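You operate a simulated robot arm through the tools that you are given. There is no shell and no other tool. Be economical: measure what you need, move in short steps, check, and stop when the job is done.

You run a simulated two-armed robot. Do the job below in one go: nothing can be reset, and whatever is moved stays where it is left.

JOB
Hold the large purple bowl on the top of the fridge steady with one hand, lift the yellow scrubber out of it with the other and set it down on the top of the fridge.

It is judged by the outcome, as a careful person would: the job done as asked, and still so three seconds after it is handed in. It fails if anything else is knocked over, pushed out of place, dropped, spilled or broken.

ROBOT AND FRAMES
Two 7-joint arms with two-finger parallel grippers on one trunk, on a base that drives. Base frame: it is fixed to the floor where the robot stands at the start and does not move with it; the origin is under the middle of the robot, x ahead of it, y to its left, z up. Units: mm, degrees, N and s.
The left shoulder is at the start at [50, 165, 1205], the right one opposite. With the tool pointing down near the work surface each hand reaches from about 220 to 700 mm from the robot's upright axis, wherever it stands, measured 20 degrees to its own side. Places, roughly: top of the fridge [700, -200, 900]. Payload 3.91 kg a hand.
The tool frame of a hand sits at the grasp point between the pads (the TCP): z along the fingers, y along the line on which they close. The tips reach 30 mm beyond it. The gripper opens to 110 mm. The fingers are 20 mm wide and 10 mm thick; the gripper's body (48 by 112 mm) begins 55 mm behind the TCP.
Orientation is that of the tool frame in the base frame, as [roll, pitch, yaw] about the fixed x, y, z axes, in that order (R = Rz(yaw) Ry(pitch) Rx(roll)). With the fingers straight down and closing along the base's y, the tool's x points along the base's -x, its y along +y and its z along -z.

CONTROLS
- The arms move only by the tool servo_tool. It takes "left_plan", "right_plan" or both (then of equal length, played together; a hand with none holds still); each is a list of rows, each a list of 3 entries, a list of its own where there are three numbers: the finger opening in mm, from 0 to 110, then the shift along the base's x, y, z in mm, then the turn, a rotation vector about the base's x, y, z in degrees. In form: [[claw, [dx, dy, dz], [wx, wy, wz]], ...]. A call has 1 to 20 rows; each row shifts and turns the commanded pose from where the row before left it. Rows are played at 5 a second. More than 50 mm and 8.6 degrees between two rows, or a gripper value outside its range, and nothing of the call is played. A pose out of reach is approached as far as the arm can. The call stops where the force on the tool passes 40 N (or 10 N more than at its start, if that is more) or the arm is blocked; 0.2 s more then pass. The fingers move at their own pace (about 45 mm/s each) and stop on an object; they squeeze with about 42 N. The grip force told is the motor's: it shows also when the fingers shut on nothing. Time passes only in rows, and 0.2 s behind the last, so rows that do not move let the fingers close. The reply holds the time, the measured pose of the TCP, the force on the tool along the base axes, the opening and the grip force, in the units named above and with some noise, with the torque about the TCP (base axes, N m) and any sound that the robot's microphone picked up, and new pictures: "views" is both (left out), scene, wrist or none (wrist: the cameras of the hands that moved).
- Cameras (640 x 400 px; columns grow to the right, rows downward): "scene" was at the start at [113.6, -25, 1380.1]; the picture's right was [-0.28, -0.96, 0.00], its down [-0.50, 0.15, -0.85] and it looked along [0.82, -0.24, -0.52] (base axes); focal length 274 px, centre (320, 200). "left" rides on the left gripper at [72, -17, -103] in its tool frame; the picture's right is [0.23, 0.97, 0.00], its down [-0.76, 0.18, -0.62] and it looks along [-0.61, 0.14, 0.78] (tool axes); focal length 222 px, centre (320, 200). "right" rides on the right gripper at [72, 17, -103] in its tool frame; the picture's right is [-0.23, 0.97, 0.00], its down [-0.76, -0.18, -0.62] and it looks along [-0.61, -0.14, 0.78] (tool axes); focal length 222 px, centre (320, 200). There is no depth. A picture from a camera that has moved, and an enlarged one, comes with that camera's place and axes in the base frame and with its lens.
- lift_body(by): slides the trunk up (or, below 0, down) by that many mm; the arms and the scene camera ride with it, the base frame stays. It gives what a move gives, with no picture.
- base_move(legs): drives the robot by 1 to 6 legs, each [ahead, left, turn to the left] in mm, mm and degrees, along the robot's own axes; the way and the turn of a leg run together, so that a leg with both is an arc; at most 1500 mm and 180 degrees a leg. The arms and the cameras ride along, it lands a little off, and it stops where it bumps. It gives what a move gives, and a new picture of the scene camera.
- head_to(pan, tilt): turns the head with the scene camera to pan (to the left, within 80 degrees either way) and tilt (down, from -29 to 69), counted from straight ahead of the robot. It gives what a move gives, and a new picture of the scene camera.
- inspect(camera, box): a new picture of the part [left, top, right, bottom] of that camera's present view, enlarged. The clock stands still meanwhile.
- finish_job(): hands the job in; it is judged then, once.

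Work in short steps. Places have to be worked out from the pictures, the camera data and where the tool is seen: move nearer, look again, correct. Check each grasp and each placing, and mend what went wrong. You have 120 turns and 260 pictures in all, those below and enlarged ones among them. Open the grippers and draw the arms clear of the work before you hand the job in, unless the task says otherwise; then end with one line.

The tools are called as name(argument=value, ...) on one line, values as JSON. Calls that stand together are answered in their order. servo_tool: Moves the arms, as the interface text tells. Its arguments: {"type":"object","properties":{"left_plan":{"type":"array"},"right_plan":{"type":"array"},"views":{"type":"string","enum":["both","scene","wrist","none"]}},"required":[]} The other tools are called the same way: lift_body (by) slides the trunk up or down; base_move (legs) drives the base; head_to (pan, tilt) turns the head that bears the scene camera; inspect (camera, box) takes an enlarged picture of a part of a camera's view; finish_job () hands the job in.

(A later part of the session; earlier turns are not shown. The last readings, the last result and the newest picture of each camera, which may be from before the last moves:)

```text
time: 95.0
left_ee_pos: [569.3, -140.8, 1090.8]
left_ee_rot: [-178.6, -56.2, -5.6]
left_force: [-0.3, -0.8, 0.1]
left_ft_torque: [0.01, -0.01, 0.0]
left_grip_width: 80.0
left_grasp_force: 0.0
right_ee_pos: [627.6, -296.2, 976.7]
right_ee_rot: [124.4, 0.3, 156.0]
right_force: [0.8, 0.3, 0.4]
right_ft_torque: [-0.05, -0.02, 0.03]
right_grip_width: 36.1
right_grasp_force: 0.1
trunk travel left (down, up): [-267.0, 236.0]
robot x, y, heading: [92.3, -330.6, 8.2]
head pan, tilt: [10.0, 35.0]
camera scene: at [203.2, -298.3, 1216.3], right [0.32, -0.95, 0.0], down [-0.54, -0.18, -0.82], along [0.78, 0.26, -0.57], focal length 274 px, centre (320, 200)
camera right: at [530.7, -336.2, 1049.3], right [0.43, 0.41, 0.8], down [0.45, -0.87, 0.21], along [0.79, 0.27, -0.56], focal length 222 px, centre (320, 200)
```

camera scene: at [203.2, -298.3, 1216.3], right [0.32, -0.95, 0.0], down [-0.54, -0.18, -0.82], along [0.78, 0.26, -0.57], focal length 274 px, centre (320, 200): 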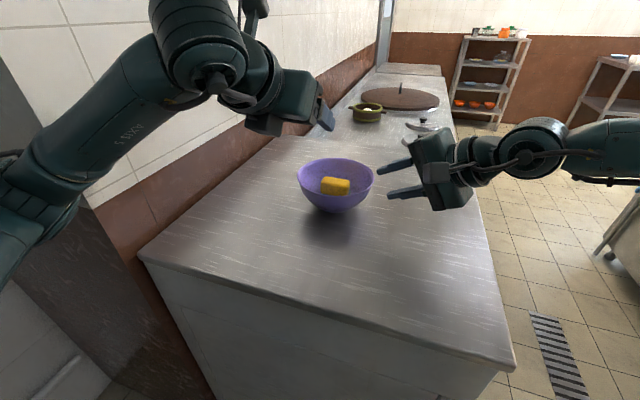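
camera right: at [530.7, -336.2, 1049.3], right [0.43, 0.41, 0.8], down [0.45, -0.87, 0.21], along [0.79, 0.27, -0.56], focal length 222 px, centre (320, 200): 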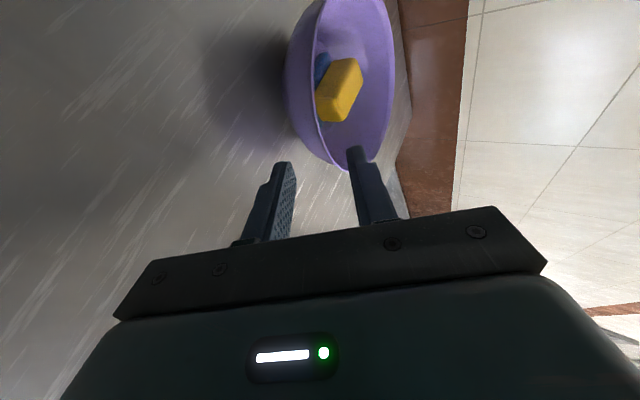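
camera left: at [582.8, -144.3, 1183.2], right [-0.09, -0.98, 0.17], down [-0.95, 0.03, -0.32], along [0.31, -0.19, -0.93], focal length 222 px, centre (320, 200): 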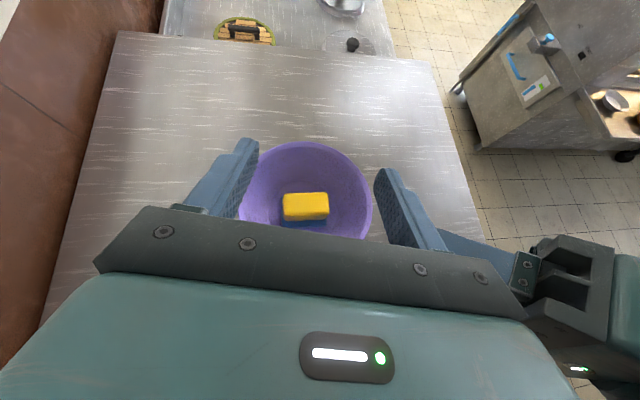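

The rim lies between the two finger lines. Advance 20 mm along the fingers and check.

servo_tool(right_plan=[[36, [3.4, 7.5, -5.6], [0, 0, 0]], [36, [3.4, 7.5, -5.6], [0, 0, 0]]], views="wrist")

inspect(camera="scene", box=[280, 120, 460, 232])

inspect(camera="left", box=[270, 100, 510, 250])

```text
time: 95.7
left_ee_pos: [569.0, -141.2, 1090.2]
left_ee_rot: [-178.6, -56.1, -5.6]
left_force: [0.4, -0.4, 0.7]
left_ft_torque: [-0.01, 0.0, 0.01]
left_grip_width: 80.1
left_grasp_force: 0.0
right_ee_pos: [634.9, -281.2, 965.2]
right_ee_rot: [124.4, 0.2, 156.0]
right_force: [0.1, -0.6, -0.3]
right_ft_torque: [0.0, -0.01, -0.03]
right_grip_width: 36.1
right_grasp_force: 0.2
trunk travel left (down, up): [-267.0, 236.0]
robot x, y, heading: [89.6, -330.0, 8.4]
head pan, tilt: [10.0, 35.0]
camera right: at [537.9, -321.0, 1038.0], right [0.43, 0.41, 0.8], down [0.45, -0.87, 0.21], along [0.79, 0.27, -0.56], focal length 222 px, centre (320, 200)
```

right: 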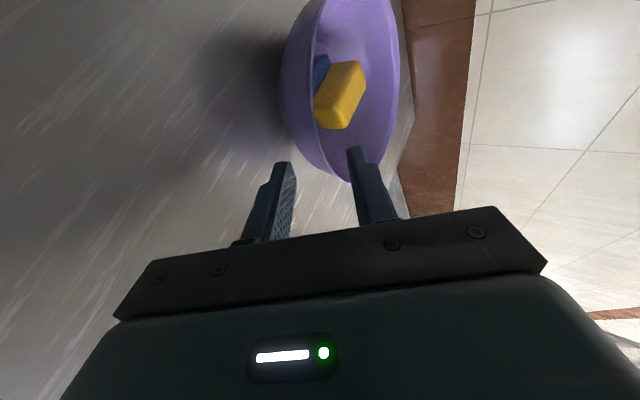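

```text
3.56 times, centred on (370, 176) of scene
camera zoom: at [203.2, -298.3, 1216.3], right [0.32, -0.95, 0.0], down [-0.54, -0.18, -0.82], along [0.78, 0.26, -0.57], focal length 974 px, centre (142, 285)
```

zoom: 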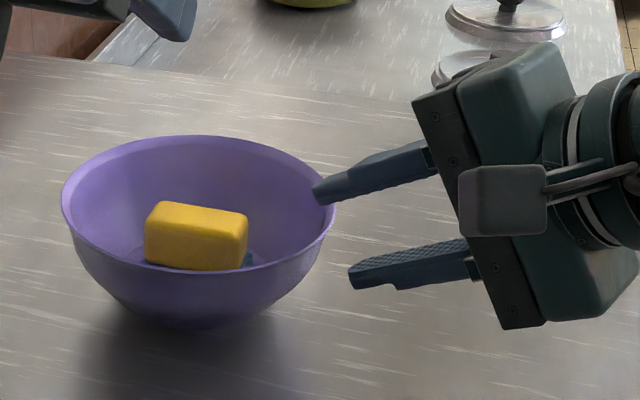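

```text
2.67 times, centred on (390, 175) of left
camera zoom: at [525.8, -122.3, 1208.3], right [0.05, -0.98, 0.18], down [-0.95, -0.1, -0.29], along [0.3, -0.15, -0.94], focal length 592 px, centre (133, 267)
```

zoom: 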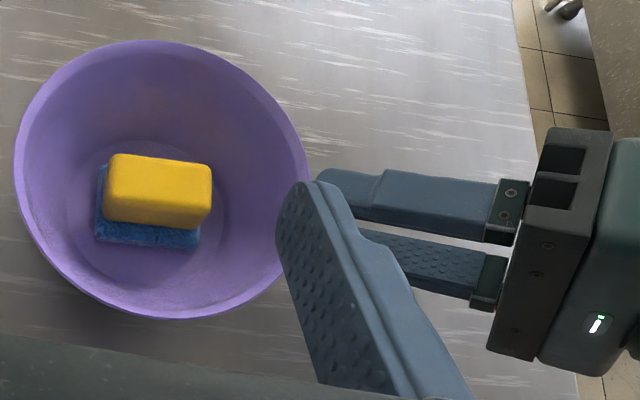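

Upper finger will pass above/inside the rim, lower stays outside. Advance another 18 mm along the fingers and then close gently.

servo_tool(right_plan=[[36, [3, 6.8, -5.1], [0, 0, 0]], [36, [3, 6.8, -5.1], [0, 0, 0]], [26, [0, 0, 0], [0, 0, 0]]], views="wrist")

inspect(camera="scene", box=[280, 120, 460, 232])

inspect(camera="left", box=[270, 100, 510, 250])

```text
time: 96.5
left_ee_pos: [568.2, -141.7, 1089.0]
left_ee_rot: [-178.5, -56.3, -5.6]
left_force: [0.1, 0.4, -0.1]
left_ft_torque: [-0.02, -0.02, -0.01]
left_grip_width: 80.1
left_grasp_force: 0.1
right_ee_pos: [640.4, -267.9, 955.3]
right_ee_rot: [124.3, 0.2, 156.0]
right_force: [-0.1, -0.5, 0.5]
right_ft_torque: [0.02, 0.01, 0.0]
right_grip_width: 25.9
right_grasp_force: 0.1
trunk travel left (down, up): [-267.0, 236.0]
robot x, y, heading: [92.1, -330.5, 8.4]
head pan, tilt: [10.0, 35.0]
camera right: at [543.8, -307.9, 1028.2], right [0.43, 0.41, 0.8], down [0.45, -0.87, 0.21], along [0.79, 0.27, -0.56], focal length 222 px, centre (320, 200)
```

right: 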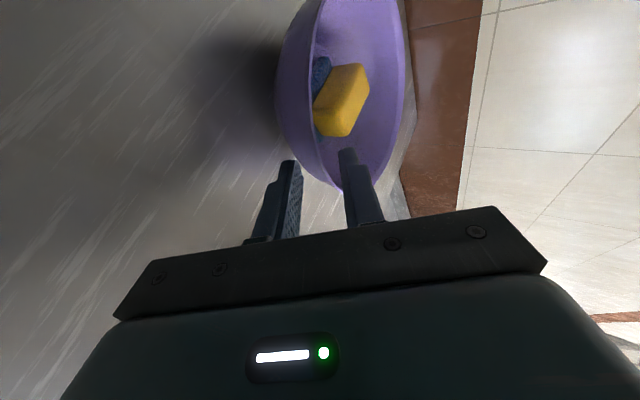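

```text
3.56 times, centred on (370, 176) of scene
camera zoom: at [203.2, -298.4, 1216.4], right [0.32, -0.95, 0.0], down [-0.54, -0.18, -0.82], along [0.78, 0.26, -0.57], focal length 974 px, centre (142, 285)
```

zoom: 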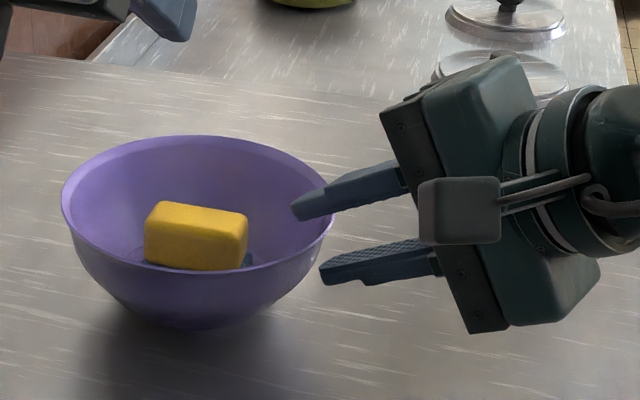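

```text
2.67 times, centred on (390, 175) of left
camera zoom: at [525.8, -122.4, 1208.3], right [0.05, -0.98, 0.17], down [-0.95, -0.1, -0.29], along [0.3, -0.15, -0.94], focal length 592 px, centre (133, 267)
```

zoom: 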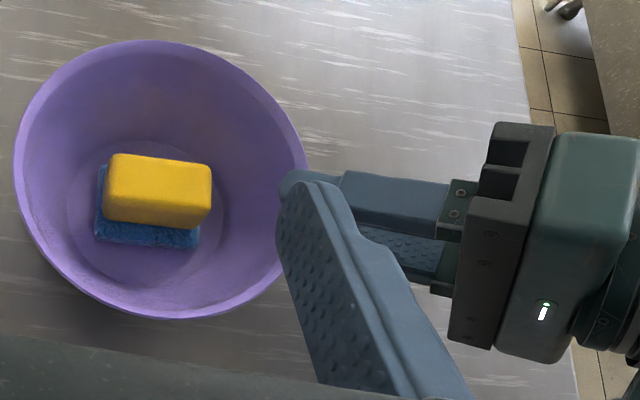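

The upper finger overlaps inside the rim by ~12 mm. Close gradually, watching grip and tool force.

servo_tool(right_plan=[[20, [0, 0, 0], [0, 0, 0]], [18, [0, 0, 0], [0, 0, 0]]], views="none")

servo_tool(right_plan=[[15, [0, 0, 0], [0, 0, 0]], [14, [0, 0, 0], [0, 0, 0]]], views="none")

inspect(camera="right", box=[240, 80, 420, 220])

```text
time: 97.0
left_ee_pos: [569.9, -140.0, 1089.1]
left_ee_rot: [-178.4, -56.2, -5.6]
left_force: [-0.1, 0.1, 1.2]
left_ft_torque: [0.0, 0.02, 0.02]
left_grip_width: 80.3
left_grasp_force: 0.0
right_ee_pos: [640.8, -266.9, 955.3]
right_ee_rot: [124.5, 0.3, 156.0]
right_force: [-0.2, -1.1, 0.5]
right_ft_torque: [-0.01, 0.01, -0.01]
right_grip_width: 17.9
right_grasp_force: 0.1
trunk travel left (down, up): [-267.0, 236.0]
robot x, y, heading: [90.7, -329.5, 8.5]
head pan, tilt: [10.0, 35.0]
```

```text
time: 97.7
left_ee_pos: [569.4, -142.0, 1089.2]
left_ee_rot: [-178.5, -56.1, -5.6]
left_force: [-0.3, 0.2, -0.6]
left_ft_torque: [0.02, 0.0, 0.0]
left_grip_width: 80.0
left_grasp_force: 0.1
right_ee_pos: [641.0, -269.5, 955.2]
right_ee_rot: [124.4, 0.1, 156.0]
right_force: [-0.1, 0.2, -0.7]
right_ft_torque: [-0.01, -0.03, 0.0]
right_grip_width: 14.2
right_grasp_force: 0.6
trunk travel left (down, up): [-267.0, 236.0]
robot x, y, heading: [95.8, -332.4, 8.7]
head pan, tilt: [10.0, 35.0]
```

```text
2.86 times, centred on (330, 150) of right
camera zoom: at [543.7, -307.9, 1028.2], right [0.43, 0.41, 0.8], down [0.45, -0.87, 0.21], along [0.79, 0.27, -0.56], focal length 635 px, centre (291, 343)
```

zoom: 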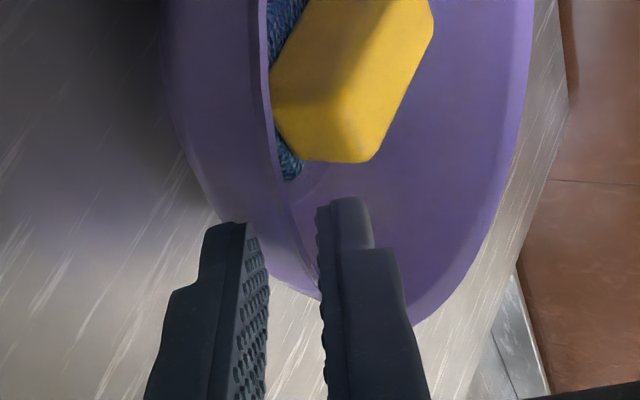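

The wall is centred between the fingers. Continue closing in small steps.

servo_tool(right_plan=[[12, [0, 0, 0], [0, 0, 0]], [11, [0, 0, 0], [0, 0, 0]]], views="none")

servo_tool(right_plan=[[10, [0, 0, 0], [0, 0, 0]], [9, [0, 0, 0], [0, 0, 0]]], views="none")

inspect(camera="right", box=[240, 80, 420, 220])

```text
time: 98.2
left_ee_pos: [568.9, -141.6, 1089.9]
left_ee_rot: [-178.4, -56.2, -5.6]
left_force: [-0.5, -1.1, 0.3]
left_ft_torque: [0.01, -0.02, 0.03]
left_grip_width: 80.2
left_grasp_force: 0.1
right_ee_pos: [641.3, -267.2, 955.7]
right_ee_rot: [124.5, 0.2, 156.0]
right_force: [0.2, 0.5, 0.2]
right_ft_torque: [0.03, 0.01, -0.02]
right_grip_width: 11.4
right_grasp_force: 1.2
trunk travel left (down, up): [-267.0, 236.0]
robot x, y, heading: [93.1, -329.7, 8.4]
head pan, tilt: [10.0, 35.0]
```

```text
time: 98.8
left_ee_pos: [568.7, -141.8, 1089.4]
left_ee_rot: [-178.6, -56.2, -5.6]
left_force: [0.4, 0.8, -0.1]
left_ft_torque: [0.01, -0.01, 0.02]
left_grip_width: 80.1
left_grasp_force: 0.1
right_ee_pos: [641.0, -268.3, 955.8]
right_ee_rot: [124.4, 0.2, 155.9]
right_force: [-2.0, -1.0, 0.9]
right_ft_torque: [-0.01, 0.02, 0.03]
right_grip_width: 9.8
right_grasp_force: 0.4
trunk travel left (down, up): [-267.0, 236.0]
robot x, y, heading: [90.8, -332.7, 8.7]
head pan, tilt: [10.0, 35.0]
```

```text
2.86 times, centred on (330, 150) of right
camera zoom: at [543.5, -308.0, 1028.1], right [0.43, 0.41, 0.8], down [0.45, -0.87, 0.21], along [0.79, 0.27, -0.56], focal length 635 px, centre (291, 343)
```

zoom: 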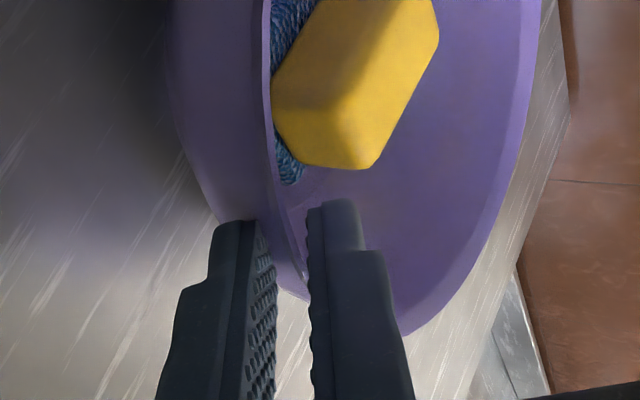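

Contact is starting (width lags command). One more small closure, then check.

servo_tool(right_plan=[[8, [0, 0, 0], [0, 0, 0]], [7, [0, 0, 0], [0, 0, 0]]], views="none")

inspect(camera="scene", box=[280, 120, 460, 232])

inspect(camera="left", box=[270, 100, 510, 250])

```text
time: 99.5
left_ee_pos: [569.3, -141.5, 1090.2]
left_ee_rot: [-178.6, -56.2, -5.5]
left_force: [-0.5, -0.6, -0.9]
left_ft_torque: [0.0, 0.0, 0.01]
left_grip_width: 80.1
left_grasp_force: 0.1
right_ee_pos: [640.6, -268.0, 956.0]
right_ee_rot: [124.4, 0.3, 156.1]
right_force: [0.7, 1.6, 0.4]
right_ft_torque: [0.01, 0.02, -0.01]
right_grip_width: 7.5
right_grasp_force: 0.5
trunk travel left (down, up): [-267.0, 236.0]
robot x, y, heading: [93.7, -331.6, 8.6]
head pan, tilt: [10.0, 35.0]
```

```text
3.56 times, centred on (370, 176) of scene
camera zoom: at [203.3, -298.4, 1216.3], right [0.32, -0.95, 0.0], down [-0.54, -0.18, -0.82], along [0.78, 0.26, -0.57], focal length 974 px, centre (142, 285)
```

zoom: 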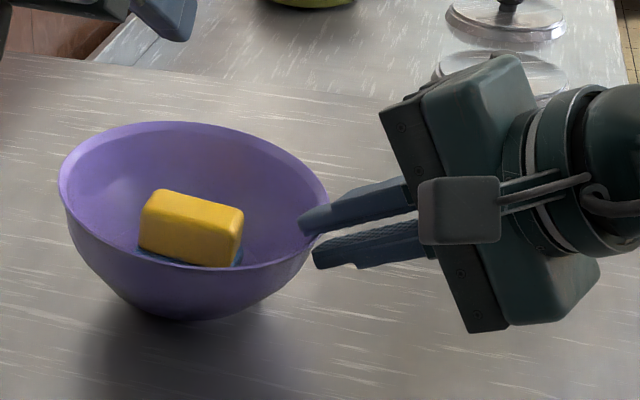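

```text
2.67 times, centred on (390, 175) of left
camera zoom: at [525.9, -122.4, 1208.3], right [0.05, -0.98, 0.17], down [-0.95, -0.1, -0.29], along [0.3, -0.15, -0.94], focal length 592 px, centre (133, 267)
```

zoom: 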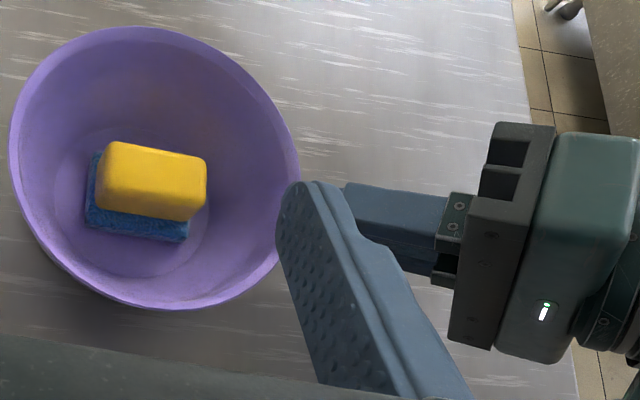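

Squeezing tips the bowl because the fingers are flatter than its wall. I'll reopen to let it settle flat, then reduce the hand's tilt ~8° about the rim for better alignment.

servo_tool(right_plan=[[9, [0, 0, 0], [0, 0, 0]], [11, [0, 0, 0], [0, 0, 0]], [13, [0, 0, 0], [0, 0, 0]], [15, [0, 0, 0], [0, 0, 0]], [16, [0.3, 0.7, 0.9], [-3.65, 1.63, 0]], [16, [0.3, 0.7, 0.9], [-3.65, 1.63, 0]]], views="wrist")

inspect(camera="left", box=[200, 100, 440, 250])

inspect(camera="scene", box=[280, 120, 460, 232])

```text
time: 100.8
left_ee_pos: [570.5, -140.8, 1089.3]
left_ee_rot: [-178.5, -56.1, -5.6]
left_force: [0.3, -0.7, -1.0]
left_ft_torque: [0.01, -0.01, -0.02]
left_grip_width: 79.7
left_grasp_force: 0.1
right_ee_pos: [636.8, -276.7, 959.5]
right_ee_rot: [132.3, 0.2, 155.9]
right_force: [0.1, 0.3, -0.4]
right_ft_torque: [0.05, 0.01, 0.05]
right_grip_width: 16.1
right_grasp_force: 0.3
right hand out of reach, approached as far as the arm can: row 5, 6
trunk travel left (down, up): [-267.0, 236.0]
robot x, y, heading: [91.2, -330.3, 8.4]
head pan, tilt: [10.0, 35.0]
camera right: at [544.0, -306.0, 1042.1], right [0.47, 0.51, 0.72], down [0.46, -0.84, 0.29], along [0.75, 0.19, -0.63], focal length 222 px, centre (320, 200)
```

right: 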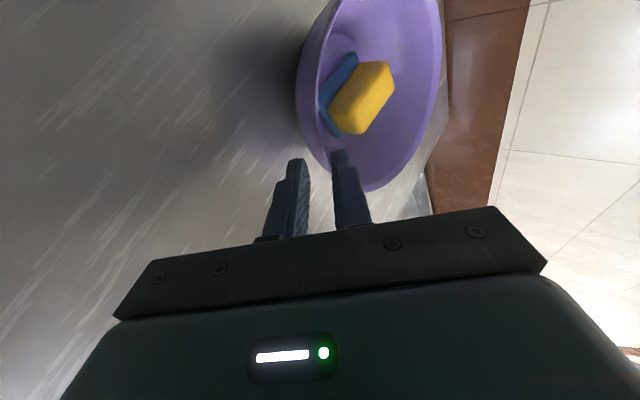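

```text
2.67 times, centred on (320, 175) of left
camera zoom: at [525.7, -122.4, 1208.3], right [0.05, -0.98, 0.17], down [-0.95, -0.1, -0.29], along [0.3, -0.15, -0.94], focal length 592 px, centre (320, 267)
```

zoom: 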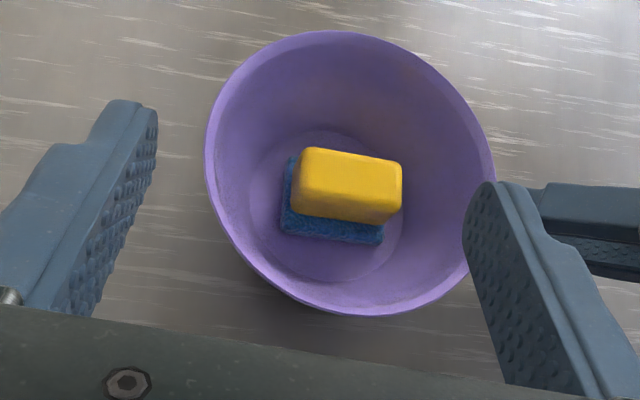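

```text
3.56 times, centred on (370, 176) of scene
camera zoom: at [203.1, -298.4, 1216.4], right [0.32, -0.95, 0.0], down [-0.54, -0.18, -0.82], along [0.78, 0.26, -0.57], focal length 974 px, centre (142, 285)
```

zoom: 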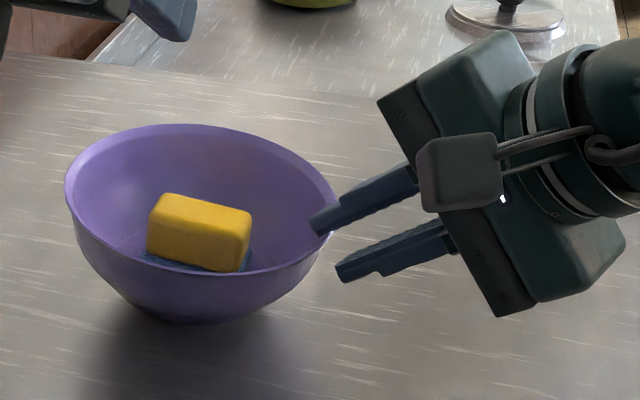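

The hand couldn't reach that pose, and the upper finger now presses on the rim, tipping it. Lift the right hand off and back away so the bowl settles.

servo_tool(right_plan=[[20, [0, 0, 6], [0, 0, 0]], [24, [-2, -6, 8], [0, 0, 0]], [30, [-6, -12, 6], [0, 0, 0]], [30, [-6, -12, 6], [0, 0, 0]]], views="none")

inspect(camera="left", box=[200, 100, 440, 250])

inspect(camera="scene", box=[280, 120, 460, 232])

```text
time: 101.8
left_ee_pos: [569.0, -141.3, 1090.5]
left_ee_rot: [-178.4, -56.3, -5.6]
left_force: [0.1, -0.7, 0.7]
left_ft_torque: [0.01, -0.04, -0.03]
left_grip_width: 80.2
left_grasp_force: 0.1
right_ee_pos: [622.8, -307.2, 985.8]
right_ee_rot: [132.5, 0.1, 156.1]
right_force: [-0.1, 0.3, -1.0]
right_ft_torque: [0.02, -0.01, 0.0]
right_grip_width: 29.9
right_grasp_force: 0.2
trunk travel left (down, up): [-267.0, 236.0]
robot x, y, heading: [93.4, -332.7, 8.7]
head pan, tilt: [10.0, 35.0]
```

```text
2.67 times, centred on (320, 175) of left
camera zoom: at [525.6, -122.5, 1208.4], right [0.05, -0.98, 0.17], down [-0.95, -0.1, -0.29], along [0.3, -0.15, -0.94], focal length 592 px, centre (320, 267)
```

zoom: 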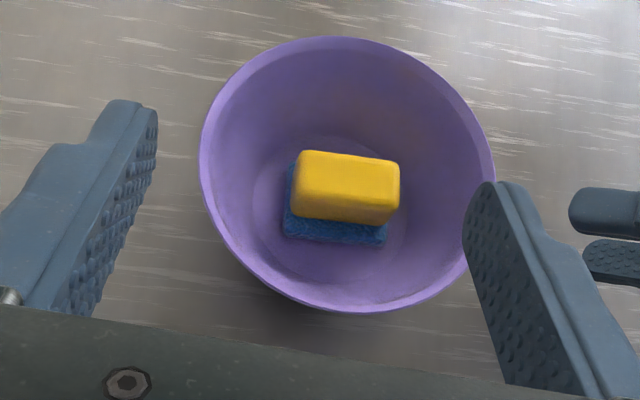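

```text
3.56 times, centred on (370, 176) of scene
camera zoom: at [203.1, -298.5, 1216.4], right [0.32, -0.95, 0.0], down [-0.54, -0.18, -0.82], along [0.78, 0.26, -0.57], focal length 974 px, centre (142, 285)
```

zoom: 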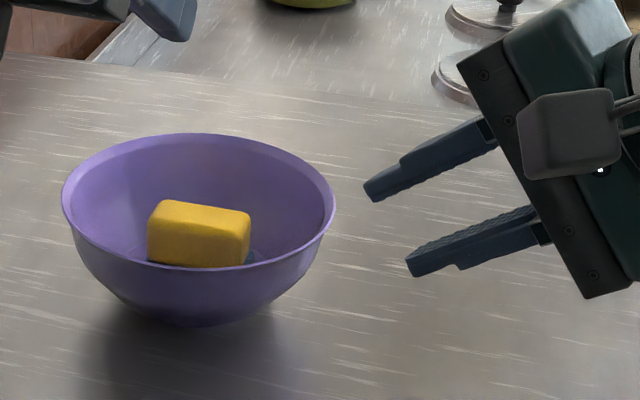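

The bowl settled flat again (within ~2 mm). I'll withdraw the right hand further, and turn the robot ~4° left for more right-hand reach so it can hold at a steeper angle.

servo_tool(right_plan=[[30, [-5, -35, 15], [0, 0, 0]], [30, [-5, -35, 15], [0, 0, 0]]], views="none")

base_move(legs=[[0, 0, 4.5]])

```text
time: 102.5
left_ee_pos: [568.4, -140.5, 1090.4]
left_ee_rot: [-178.4, -56.2, -5.5]
left_force: [-0.2, -0.6, 0.2]
left_ft_torque: [0.01, 0.01, 0.0]
left_grip_width: 80.2
left_grasp_force: 0.1
right_ee_pos: [612.6, -376.4, 1016.4]
right_ee_rot: [132.4, 0.2, 156.0]
right_force: [1.0, -0.3, -0.7]
right_ft_torque: [-0.01, -0.02, -0.01]
right_grip_width: 29.9
right_grasp_force: 0.1
trunk travel left (down, up): [-267.0, 236.0]
robot x, y, heading: [92.6, -332.6, 8.6]
head pan, tilt: [10.0, 35.0]
```

```text
time: 103.3
left_ee_pos: [553.4, -105.1, 1090.7]
left_ee_rot: [-178.5, -56.3, -1.1]
left_force: [-0.7, -0.3, 1.1]
left_ft_torque: [-0.04, 0.0, 0.0]
left_grip_width: 79.8
left_grasp_force: 0.0
right_ee_pos: [615.5, -334.2, 1015.6]
right_ee_rot: [132.5, 0.2, 160.6]
right_force: [0.0, -0.3, 0.2]
right_ft_torque: [0.02, -0.01, 0.01]
right_grip_width: 29.8
right_grasp_force: 0.0
trunk travel left (down, up): [-267.0, 236.0]
robot x, y, heading: [95.9, -335.0, 13.0]
head pan, tilt: [10.0, 35.0]
camera scene: at [200.3, -289.6, 1216.4], right [0.39, -0.92, 0.0], down [-0.53, -0.22, -0.82], along [0.75, 0.32, -0.57], focal length 274 px, centre (320, 200)
```

scene: 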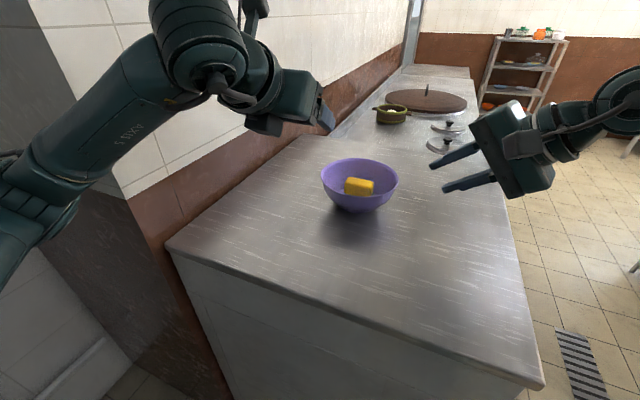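

Try creeping ahead a little more in this heading (hands are clear).

base_move(legs=[[12, 0, 0]])

```text
time: 104.1
left_ee_pos: [566.7, -101.9, 1089.8]
left_ee_rot: [-178.5, -56.2, -1.1]
left_force: [0.0, -1.2, 0.4]
left_ft_torque: [-0.02, 0.0, 0.06]
left_grip_width: 80.1
left_grasp_force: 0.0
right_ee_pos: [627.9, -332.6, 1015.4]
right_ee_rot: [132.4, 0.2, 160.5]
right_force: [-0.5, -0.6, -0.1]
right_ft_torque: [0.01, 0.0, 0.01]
right_grip_width: 29.8
right_grasp_force: 0.0
trunk travel left (down, up): [-267.0, 236.0]
robot x, y, heading: [105.7, -327.8, 12.7]
head pan, tilt: [10.0, 35.0]
camera scene: at [212.4, -287.0, 1216.3], right [0.39, -0.92, 0.0], down [-0.53, -0.22, -0.82], along [0.75, 0.32, -0.57], focal length 274 px, centre (320, 200)
```

scene: 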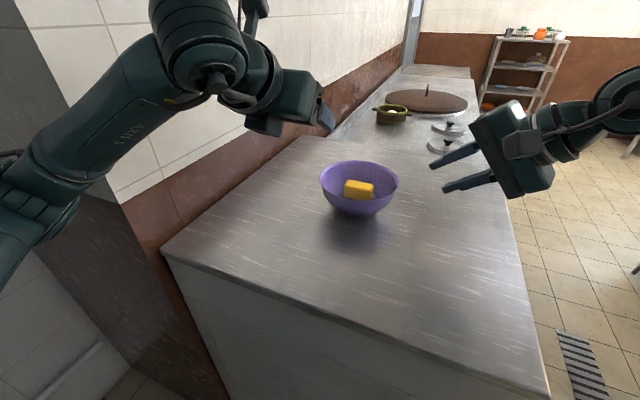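

Still free; creep ahead more.

base_move(legs=[[0, -20, 0], [40, 0, 0]])

```text
time: 105.5
left_ee_pos: [585.8, -119.3, 1089.5]
left_ee_rot: [-178.4, -56.1, -1.5]
left_force: [0.2, -0.2, 0.6]
left_ft_torque: [0.01, 0.01, -0.01]
left_grip_width: 80.2
left_grasp_force: 0.1
right_ee_pos: [646.6, -349.6, 1014.5]
right_ee_rot: [132.5, 0.2, 160.2]
right_force: [-0.9, -0.5, 0.0]
right_ft_torque: [-0.01, 0.02, -0.01]
right_grip_width: 30.1
right_grasp_force: 0.0
trunk travel left (down, up): [-267.0, 236.0]
robot x, y, heading: [120.4, -346.8, 12.8]
head pan, tilt: [10.0, 35.0]
stopped in leg 2: the robot was blocked; the commanded pose is now the measured one
camera scene: at [232.6, -302.0, 1216.4], right [0.39, -0.92, 0.0], down [-0.53, -0.22, -0.82], along [0.76, 0.32, -0.57], focal length 274 px, centre (320, 200)
```

scene: 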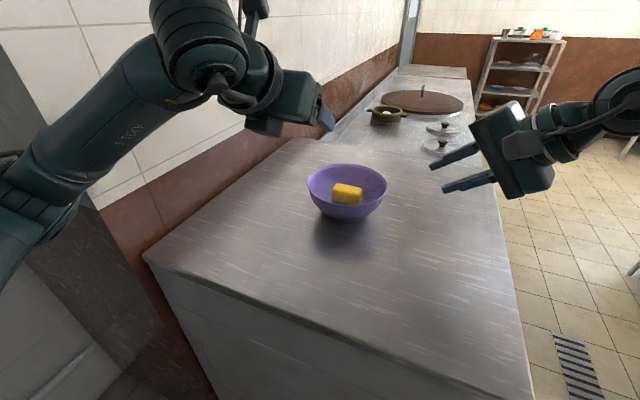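

Gained another ~25 mm; now both arms have much better reach (bowl ≈560 ahead). Back off a few mm and re-measure the bowl with the left camera.

base_move(legs=[[-5, 0, 0]])

inspect(camera="left", box=[240, 100, 480, 250])

```text
time: 106.2
left_ee_pos: [582.6, -119.0, 1089.0]
left_ee_rot: [-178.5, -56.1, -1.2]
left_force: [-1.0, -0.4, 0.6]
left_ft_torque: [-0.01, -0.03, -0.03]
left_grip_width: 79.9
left_grasp_force: 0.0
right_ee_pos: [641.2, -349.5, 1015.6]
right_ee_rot: [132.4, 0.3, 160.2]
right_force: [0.2, 0.5, 0.2]
right_ft_torque: [-0.01, 0.02, 0.03]
right_grip_width: 30.0
right_grasp_force: 0.1
trunk travel left (down, up): [-267.0, 236.0]
robot x, y, heading: [120.8, -342.5, 12.7]
head pan, tilt: [10.0, 35.0]
camera scene: at [227.8, -303.1, 1216.4], right [0.39, -0.92, 0.0], down [-0.53, -0.22, -0.82], along [0.76, 0.32, -0.57], focal length 274 px, centre (320, 200)
```

scene: 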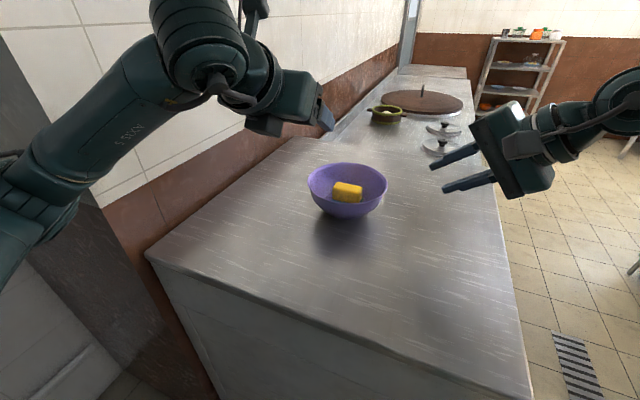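

```text
2.67 times, centred on (360, 175) of left
camera zoom: at [537.0, -103.6, 1207.7], right [0.13, -0.98, 0.17], down [-0.94, -0.17, -0.29], along [0.31, -0.13, -0.94], focal length 592 px, centre (213, 267)
```

zoom: 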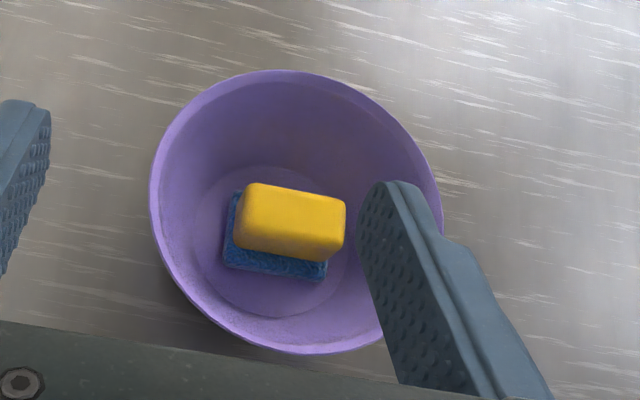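

Bowl centre ≈ (663, -178). Bring the right hand to standoff with tilt reduced to 40°, TCP ≈ (625, -283, 988).

servo_tool(right_plan=[[34, [-6, 15, 0], [-3.6, 1.3, 0]], [34, [-5, 17, -5], [-3.6, 1.3, 0]], [34, [-5, 17, -10], [0, 0, 0]], [34, [0, 18, -12], [0, 0, 0]]], views="none")

inspect(camera="scene", box=[290, 120, 470, 232])

inspect(camera="right", box=[200, 0, 440, 240])

```text
time: 107.2
left_ee_pos: [582.4, -118.8, 1088.1]
left_ee_rot: [-178.5, -56.1, -1.3]
left_force: [0.6, 0.3, -0.3]
left_ft_torque: [0.01, 0.01, -0.03]
left_grip_width: 79.9
left_grasp_force: 0.1
right_ee_pos: [626.0, -284.0, 986.9]
right_ee_rot: [140.0, 0.0, 160.2]
right_force: [-1.0, -0.1, 0.0]
right_ft_torque: [0.0, 0.0, 0.01]
right_grip_width: 33.9
right_grasp_force: 0.1
trunk travel left (down, up): [-267.0, 236.0]
robot x, y, heading: [124.1, -344.2, 12.5]
head pan, tilt: [10.0, 35.0]
```

```text
3.56 times, centred on (380, 176) of scene
camera zoom: at [228.4, -303.1, 1216.3], right [0.39, -0.92, 0.0], down [-0.53, -0.22, -0.82], along [0.76, 0.32, -0.57], focal length 974 px, centre (107, 285)
```

zoom: 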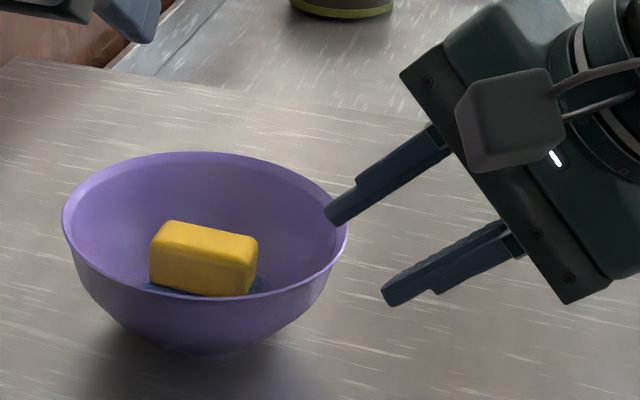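

```text
1.67 times, centred on (320, 120) of right
camera zoom: at [540.4, -309.5, 1077.9], right [0.47, 0.63, 0.62], down [0.53, -0.76, 0.37], along [0.71, 0.16, -0.69], focal length 370 px, centre (320, 333)
```

zoom: 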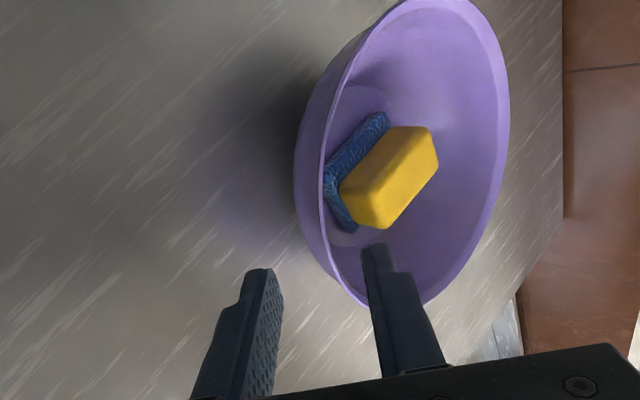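

Good, reachable. Reduce tilt 6° more toward the wall's slope and advance to straddle the rim.

servo_tool(right_plan=[[34, [2, 7, -3], [-2.8, 1, 0]], [34, [1, 6, -5], [-2.8, 1, 0]], [34, [1.6, 4.4, -6.9], [0, 0, 0]]], views="none")

inspect(camera="scene", box=[290, 120, 470, 232])

inspect(camera="right", box=[200, 0, 440, 240])

```text
time: 108.0
left_ee_pos: [582.5, -119.4, 1088.9]
left_ee_rot: [-178.4, -56.0, -1.3]
left_force: [-0.3, 0.3, 0.1]
left_ft_torque: [0.03, 0.0, 0.0]
left_grip_width: 80.1
left_grasp_force: 0.0
right_ee_pos: [630.0, -267.9, 973.2]
right_ee_rot: [146.1, 0.1, 160.2]
right_force: [-0.2, 0.5, -0.4]
right_ft_torque: [0.03, 0.05, 0.0]
right_grip_width: 33.6
right_grasp_force: 0.0
trunk travel left (down, up): [-267.0, 236.0]
robot x, y, heading: [118.0, -348.0, 12.8]
head pan, tilt: [10.0, 35.0]
```

```text
3.56 times, centred on (380, 176) of scene
camera zoom: at [228.1, -303.0, 1216.4], right [0.39, -0.92, 0.0], down [-0.53, -0.22, -0.82], along [0.76, 0.32, -0.57], focal length 974 px, centre (107, 285)
```

zoom: 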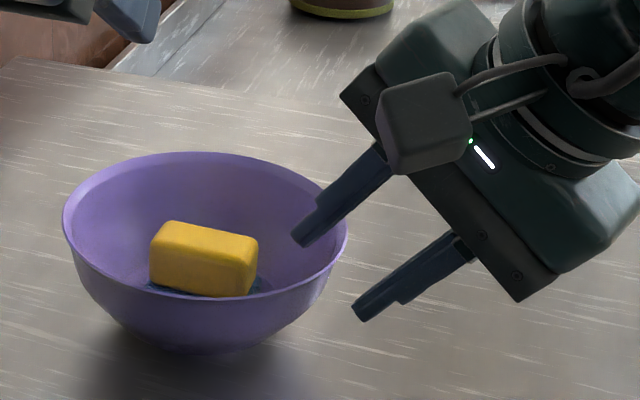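

```text
1.67 times, centred on (320, 120) of right
camera zoom: at [547.3, -285.2, 1068.6], right [0.49, 0.68, 0.54], down [0.55, -0.72, 0.42], along [0.68, 0.09, -0.73], focal length 370 px, centre (320, 333)
```

zoom: 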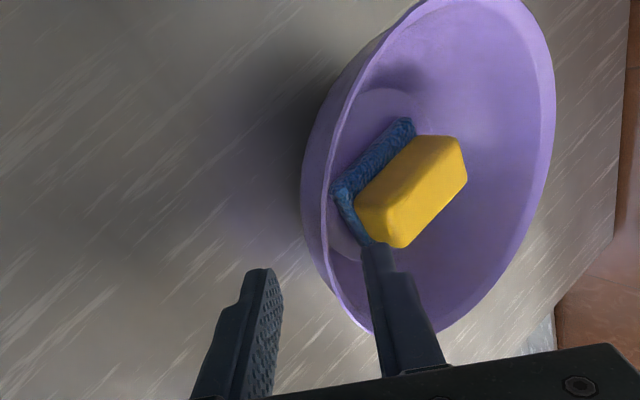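

Nicely straddled. Advance 16 mm more and close in steps.

servo_tool(right_plan=[[34, [1.5, 4.2, -6.6], [0, 0, 0]], [34, [1.5, 4.2, -6.6], [0, 0, 0]], [22, [0, 0, 0], [0, 0, 0]], [16, [0, 0, 0], [0, 0, 0]]], views="none")

inspect(camera="right", box=[200, 0, 440, 240])

inspect(camera="scene", box=[290, 120, 470, 232])

```text
time: 109.0
left_ee_pos: [582.9, -118.1, 1087.8]
left_ee_rot: [-178.5, -56.1, -1.3]
left_force: [0.6, 0.3, -0.5]
left_ft_torque: [0.01, 0.03, -0.01]
left_grip_width: 79.9
left_grasp_force: 0.1
right_ee_pos: [630.6, -268.2, 961.1]
right_ee_rot: [146.0, 0.1, 160.3]
right_force: [0.8, 0.8, -0.1]
right_ft_torque: [0.02, -0.01, 0.0]
right_grip_width: 16.4
right_grasp_force: 0.0
right hand out of reach, approached as far as the arm can: row 1, 2
trunk travel left (down, up): [-267.0, 236.0]
robot x, y, heading: [122.3, -340.2, 12.5]
head pan, tilt: [10.0, 35.0]
```

```text
1.67 times, centred on (320, 120) of right
camera zoom: at [546.9, -286.1, 1056.7], right [0.49, 0.68, 0.55], down [0.55, -0.72, 0.42], along [0.68, 0.1, -0.73], focal length 370 px, centre (320, 333)
```

zoom: 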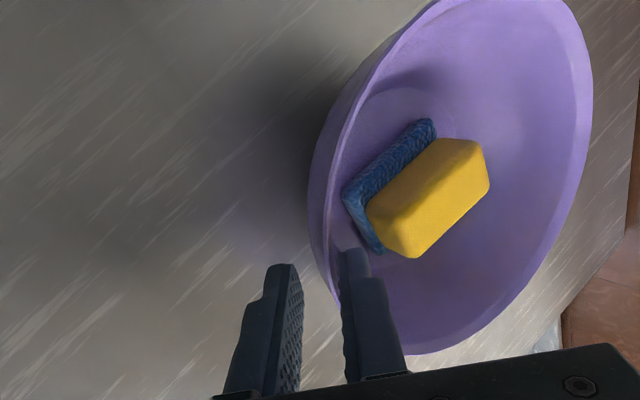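

```text
3.56 times, centred on (380, 176) of scene
camera zoom: at [228.0, -303.0, 1216.4], right [0.39, -0.92, 0.0], down [-0.53, -0.22, -0.82], along [0.76, 0.32, -0.57], focal length 974 px, centre (107, 285)
```

zoom: 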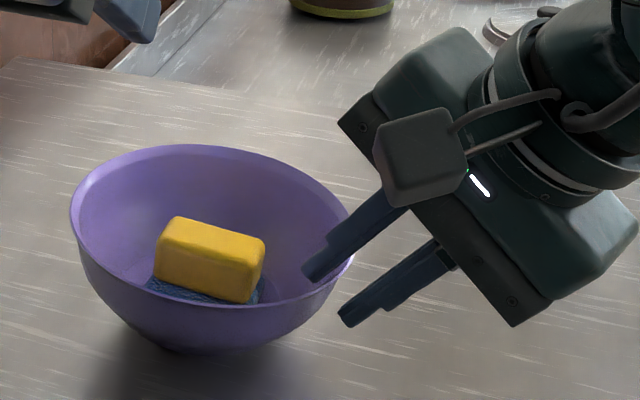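

The hand came up ~10 mm short, so the inner finger tugged the rim. Reopen, back off along the fingers, and use a 42° tilt which has reach.

servo_tool(right_plan=[[24, [0, 0, 0], [0, 0, 0]], [36, [0, 0, 0], [0, 0, 0]], [36, [-1.5, -4, 8], [0, 0, 0]], [36, [-1.5, -4, 8], [0, 0, 0]], [36, [0, 0, 2], [3.75, -1.37, 0]], [36, [0, 0, 0], [3.75, -1.37, 0]]], views="none")

inspect(camera="left", box=[240, 100, 480, 250])

inspect(camera="scene", box=[290, 120, 470, 232])

```text
time: 110.4
left_ee_pos: [582.5, -120.0, 1088.5]
left_ee_rot: [-178.5, -56.1, -1.3]
left_force: [0.4, 0.1, 1.4]
left_ft_torque: [0.01, 0.01, -0.03]
left_grip_width: 80.0
left_grasp_force: 0.1
right_ee_pos: [626.2, -277.1, 979.1]
right_ee_rot: [138.0, 0.2, 160.2]
right_force: [0.3, -0.3, -0.1]
right_ft_torque: [0.03, 0.0, 0.01]
right_grip_width: 35.9
right_grasp_force: 0.1
trunk travel left (down, up): [-267.0, 236.0]
robot x, y, heading: [123.2, -343.8, 12.8]
head pan, tilt: [10.0, 35.0]
```

```text
2.67 times, centred on (360, 175) of left
camera zoom: at [537.2, -103.7, 1207.7], right [0.13, -0.98, 0.17], down [-0.94, -0.17, -0.29], along [0.31, -0.13, -0.94], focal length 592 px, centre (213, 267)
```

zoom: 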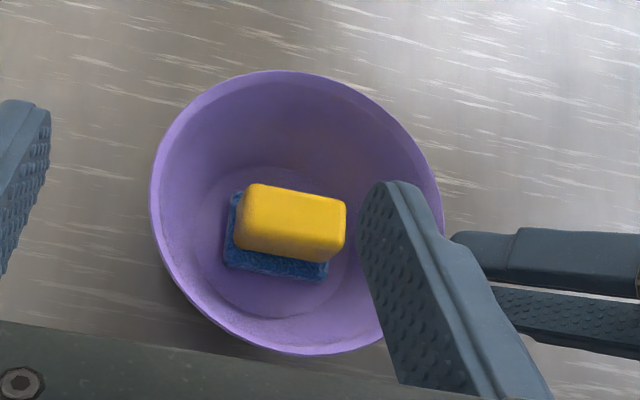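

```text
3.56 times, centred on (380, 176) of scene
camera zoom: at [228.0, -303.1, 1216.4], right [0.39, -0.92, 0.0], down [-0.53, -0.22, -0.82], along [0.76, 0.32, -0.57], focal length 974 px, centre (107, 285)
```

zoom: 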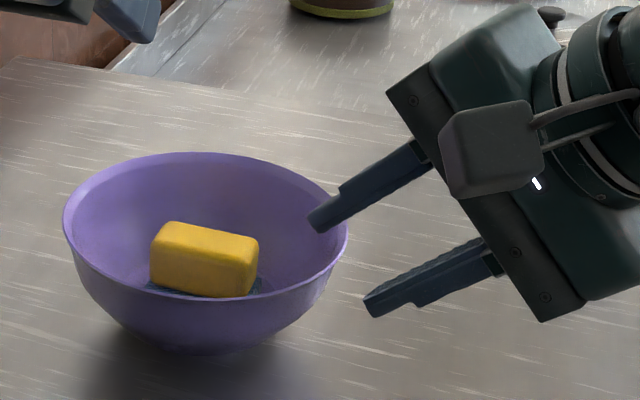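

The bowl is back exactly in place. Advance to the straddling pose at 42°.

servo_tool(right_plan=[[36, [2.6, 6, -7.2], [0, 0, 0]], [36, [2.6, 6, -7.2], [0, 0, 0]], [36, [2.6, 6, -7.2], [0, 0, 0]]], views="none")

inspect(camera="right", box=[200, 0, 440, 240])

```text
time: 111.2
left_ee_pos: [582.4, -118.8, 1088.3]
left_ee_rot: [-178.6, -56.1, -1.3]
left_force: [-0.6, -0.2, -0.1]
left_ft_torque: [0.01, -0.01, -0.01]
left_grip_width: 80.1
left_grasp_force: 0.1
right_ee_pos: [634.8, -258.2, 957.7]
right_ee_rot: [138.1, 0.1, 160.2]
right_force: [0.4, -0.1, 1.0]
right_ft_torque: [0.02, -0.02, 0.01]
right_grip_width: 36.0
right_grasp_force: 0.1
trunk travel left (down, up): [-267.0, 236.0]
robot x, y, heading: [120.5, -343.9, 12.7]
head pan, tilt: [10.0, 35.0]
```

```text
1.67 times, centred on (320, 120) of right
camera zoom: at [547.2, -287.9, 1046.3], right [0.46, 0.61, 0.65], down [0.53, -0.77, 0.35], along [0.71, 0.19, -0.67], focal length 370 px, centre (320, 333)
```

zoom: 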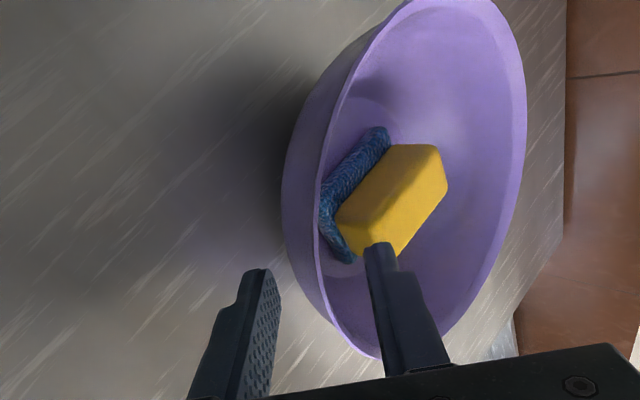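

Reached. Close step by step and watch.

servo_tool(right_plan=[[24, [0, 0, 0], [0, 0, 0]], [16, [0, 0, 0], [0, 0, 0]], [14, [0, 0, 0], [0, 0, 0]]], views="none")

inspect(camera="right", box=[230, 80, 410, 220])

inspect(camera="scene", box=[290, 120, 470, 232])

```text
time: 112.0
left_ee_pos: [582.1, -118.6, 1089.5]
left_ee_rot: [-178.5, -56.0, -1.3]
left_force: [0.5, -0.7, -0.3]
left_ft_torque: [0.05, 0.02, -0.02]
left_grip_width: 80.2
left_grasp_force: 0.1
right_ee_pos: [634.5, -258.5, 957.0]
right_ee_rot: [138.1, 0.2, 160.2]
right_force: [0.7, 1.2, 0.3]
right_ft_torque: [0.0, 0.01, 0.03]
right_grip_width: 13.9
right_grasp_force: 0.1
trunk travel left (down, up): [-267.0, 236.0]
robot x, y, heading: [123.9, -343.4, 12.8]
head pan, tilt: [10.0, 35.0]
```

```text
2.86 times, centred on (320, 150) of right
camera zoom: at [547.1, -287.9, 1046.2], right [0.46, 0.61, 0.65], down [0.53, -0.77, 0.35], along [0.71, 0.19, -0.67], focal length 635 px, centre (320, 343)
```

zoom: 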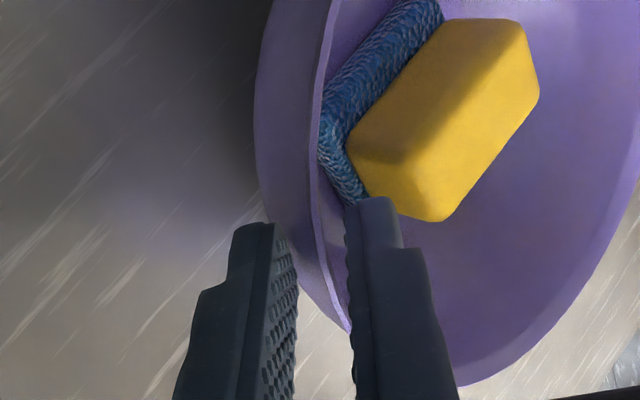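

```text
3.56 times, centred on (380, 176) of scene
camera zoom: at [228.0, -303.0, 1216.4], right [0.39, -0.92, 0.0], down [-0.53, -0.22, -0.82], along [0.76, 0.32, -0.57], focal length 974 px, centre (107, 285)
```

zoom: 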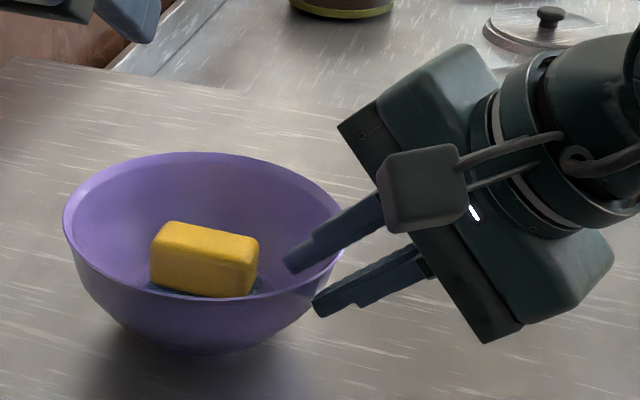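

No disturbance at 14 mm. Continue to 11, then 9.

servo_tool(right_plan=[[12, [0, 0, 0], [0, 0, 0]], [11, [0, 0, 0], [0, 0, 0]]], views="none")

servo_tool(right_plan=[[10, [0, 0, 0], [0, 0, 0]], [9, [0, 0, 0], [0, 0, 0]]], views="none")

inspect(camera="right", box=[230, 80, 410, 220])

inspect(camera="scene", box=[290, 120, 470, 232])

```text
time: 112.6
left_ee_pos: [582.6, -119.5, 1088.6]
left_ee_rot: [-178.4, -56.0, -1.3]
left_force: [0.2, -0.3, 0.5]
left_ft_torque: [-0.01, -0.03, -0.01]
left_grip_width: 79.9
left_grasp_force: 0.0
right_ee_pos: [635.2, -259.3, 956.8]
right_ee_rot: [138.1, 0.3, 160.3]
right_force: [-0.8, 0.6, -0.3]
right_ft_torque: [-0.01, -0.01, -0.02]
right_grip_width: 11.1
right_grasp_force: 0.1
trunk travel left (down, up): [-267.0, 236.0]
robot x, y, heading: [117.9, -340.8, 12.7]
head pan, tilt: [10.0, 35.0]
```

```text
time: 113.2
left_ee_pos: [583.4, -119.0, 1088.8]
left_ee_rot: [-178.5, -56.0, -1.5]
left_force: [-1.2, -0.1, -0.4]
left_ft_torque: [-0.06, 0.02, 0.01]
left_grip_width: 80.2
left_grasp_force: 0.1
right_ee_pos: [635.6, -258.8, 957.1]
right_ee_rot: [138.1, 0.3, 160.2]
right_force: [0.2, -0.2, 0.1]
right_ft_torque: [-0.05, 0.02, -0.01]
right_grip_width: 9.3
right_grasp_force: 0.2
trunk travel left (down, up): [-267.0, 236.0]
robot x, y, heading: [117.0, -342.9, 12.4]
head pan, tilt: [10.0, 35.0]
```

```text
2.86 times, centred on (320, 150) of right
camera zoom: at [547.1, -287.9, 1046.4], right [0.46, 0.61, 0.65], down [0.53, -0.77, 0.35], along [0.71, 0.19, -0.67], focal length 635 px, centre (320, 343)
```

zoom: 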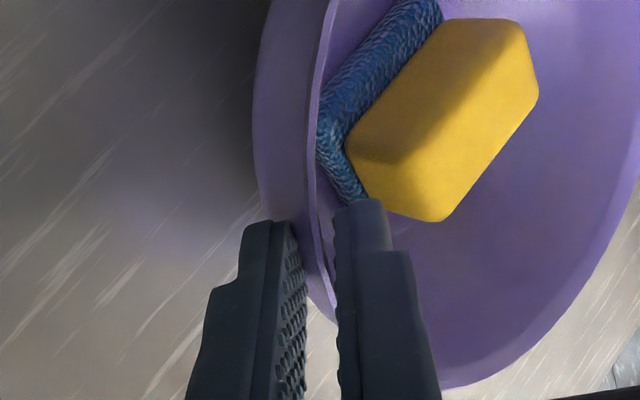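

```text
3.56 times, centred on (380, 176) of scene
camera zoom: at [228.0, -303.0, 1216.4], right [0.39, -0.92, 0.0], down [-0.53, -0.22, -0.82], along [0.76, 0.32, -0.57], focal length 974 px, centre (107, 285)
```

zoom: 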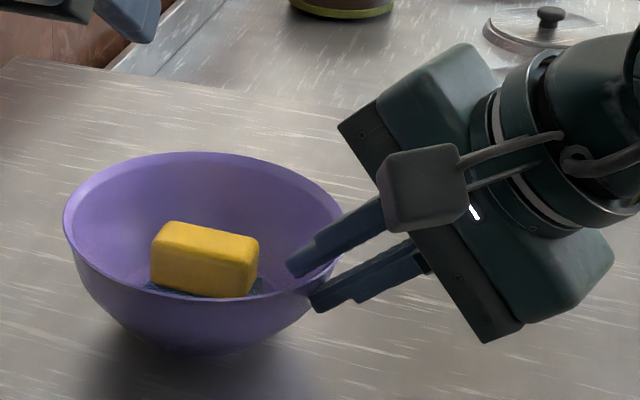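

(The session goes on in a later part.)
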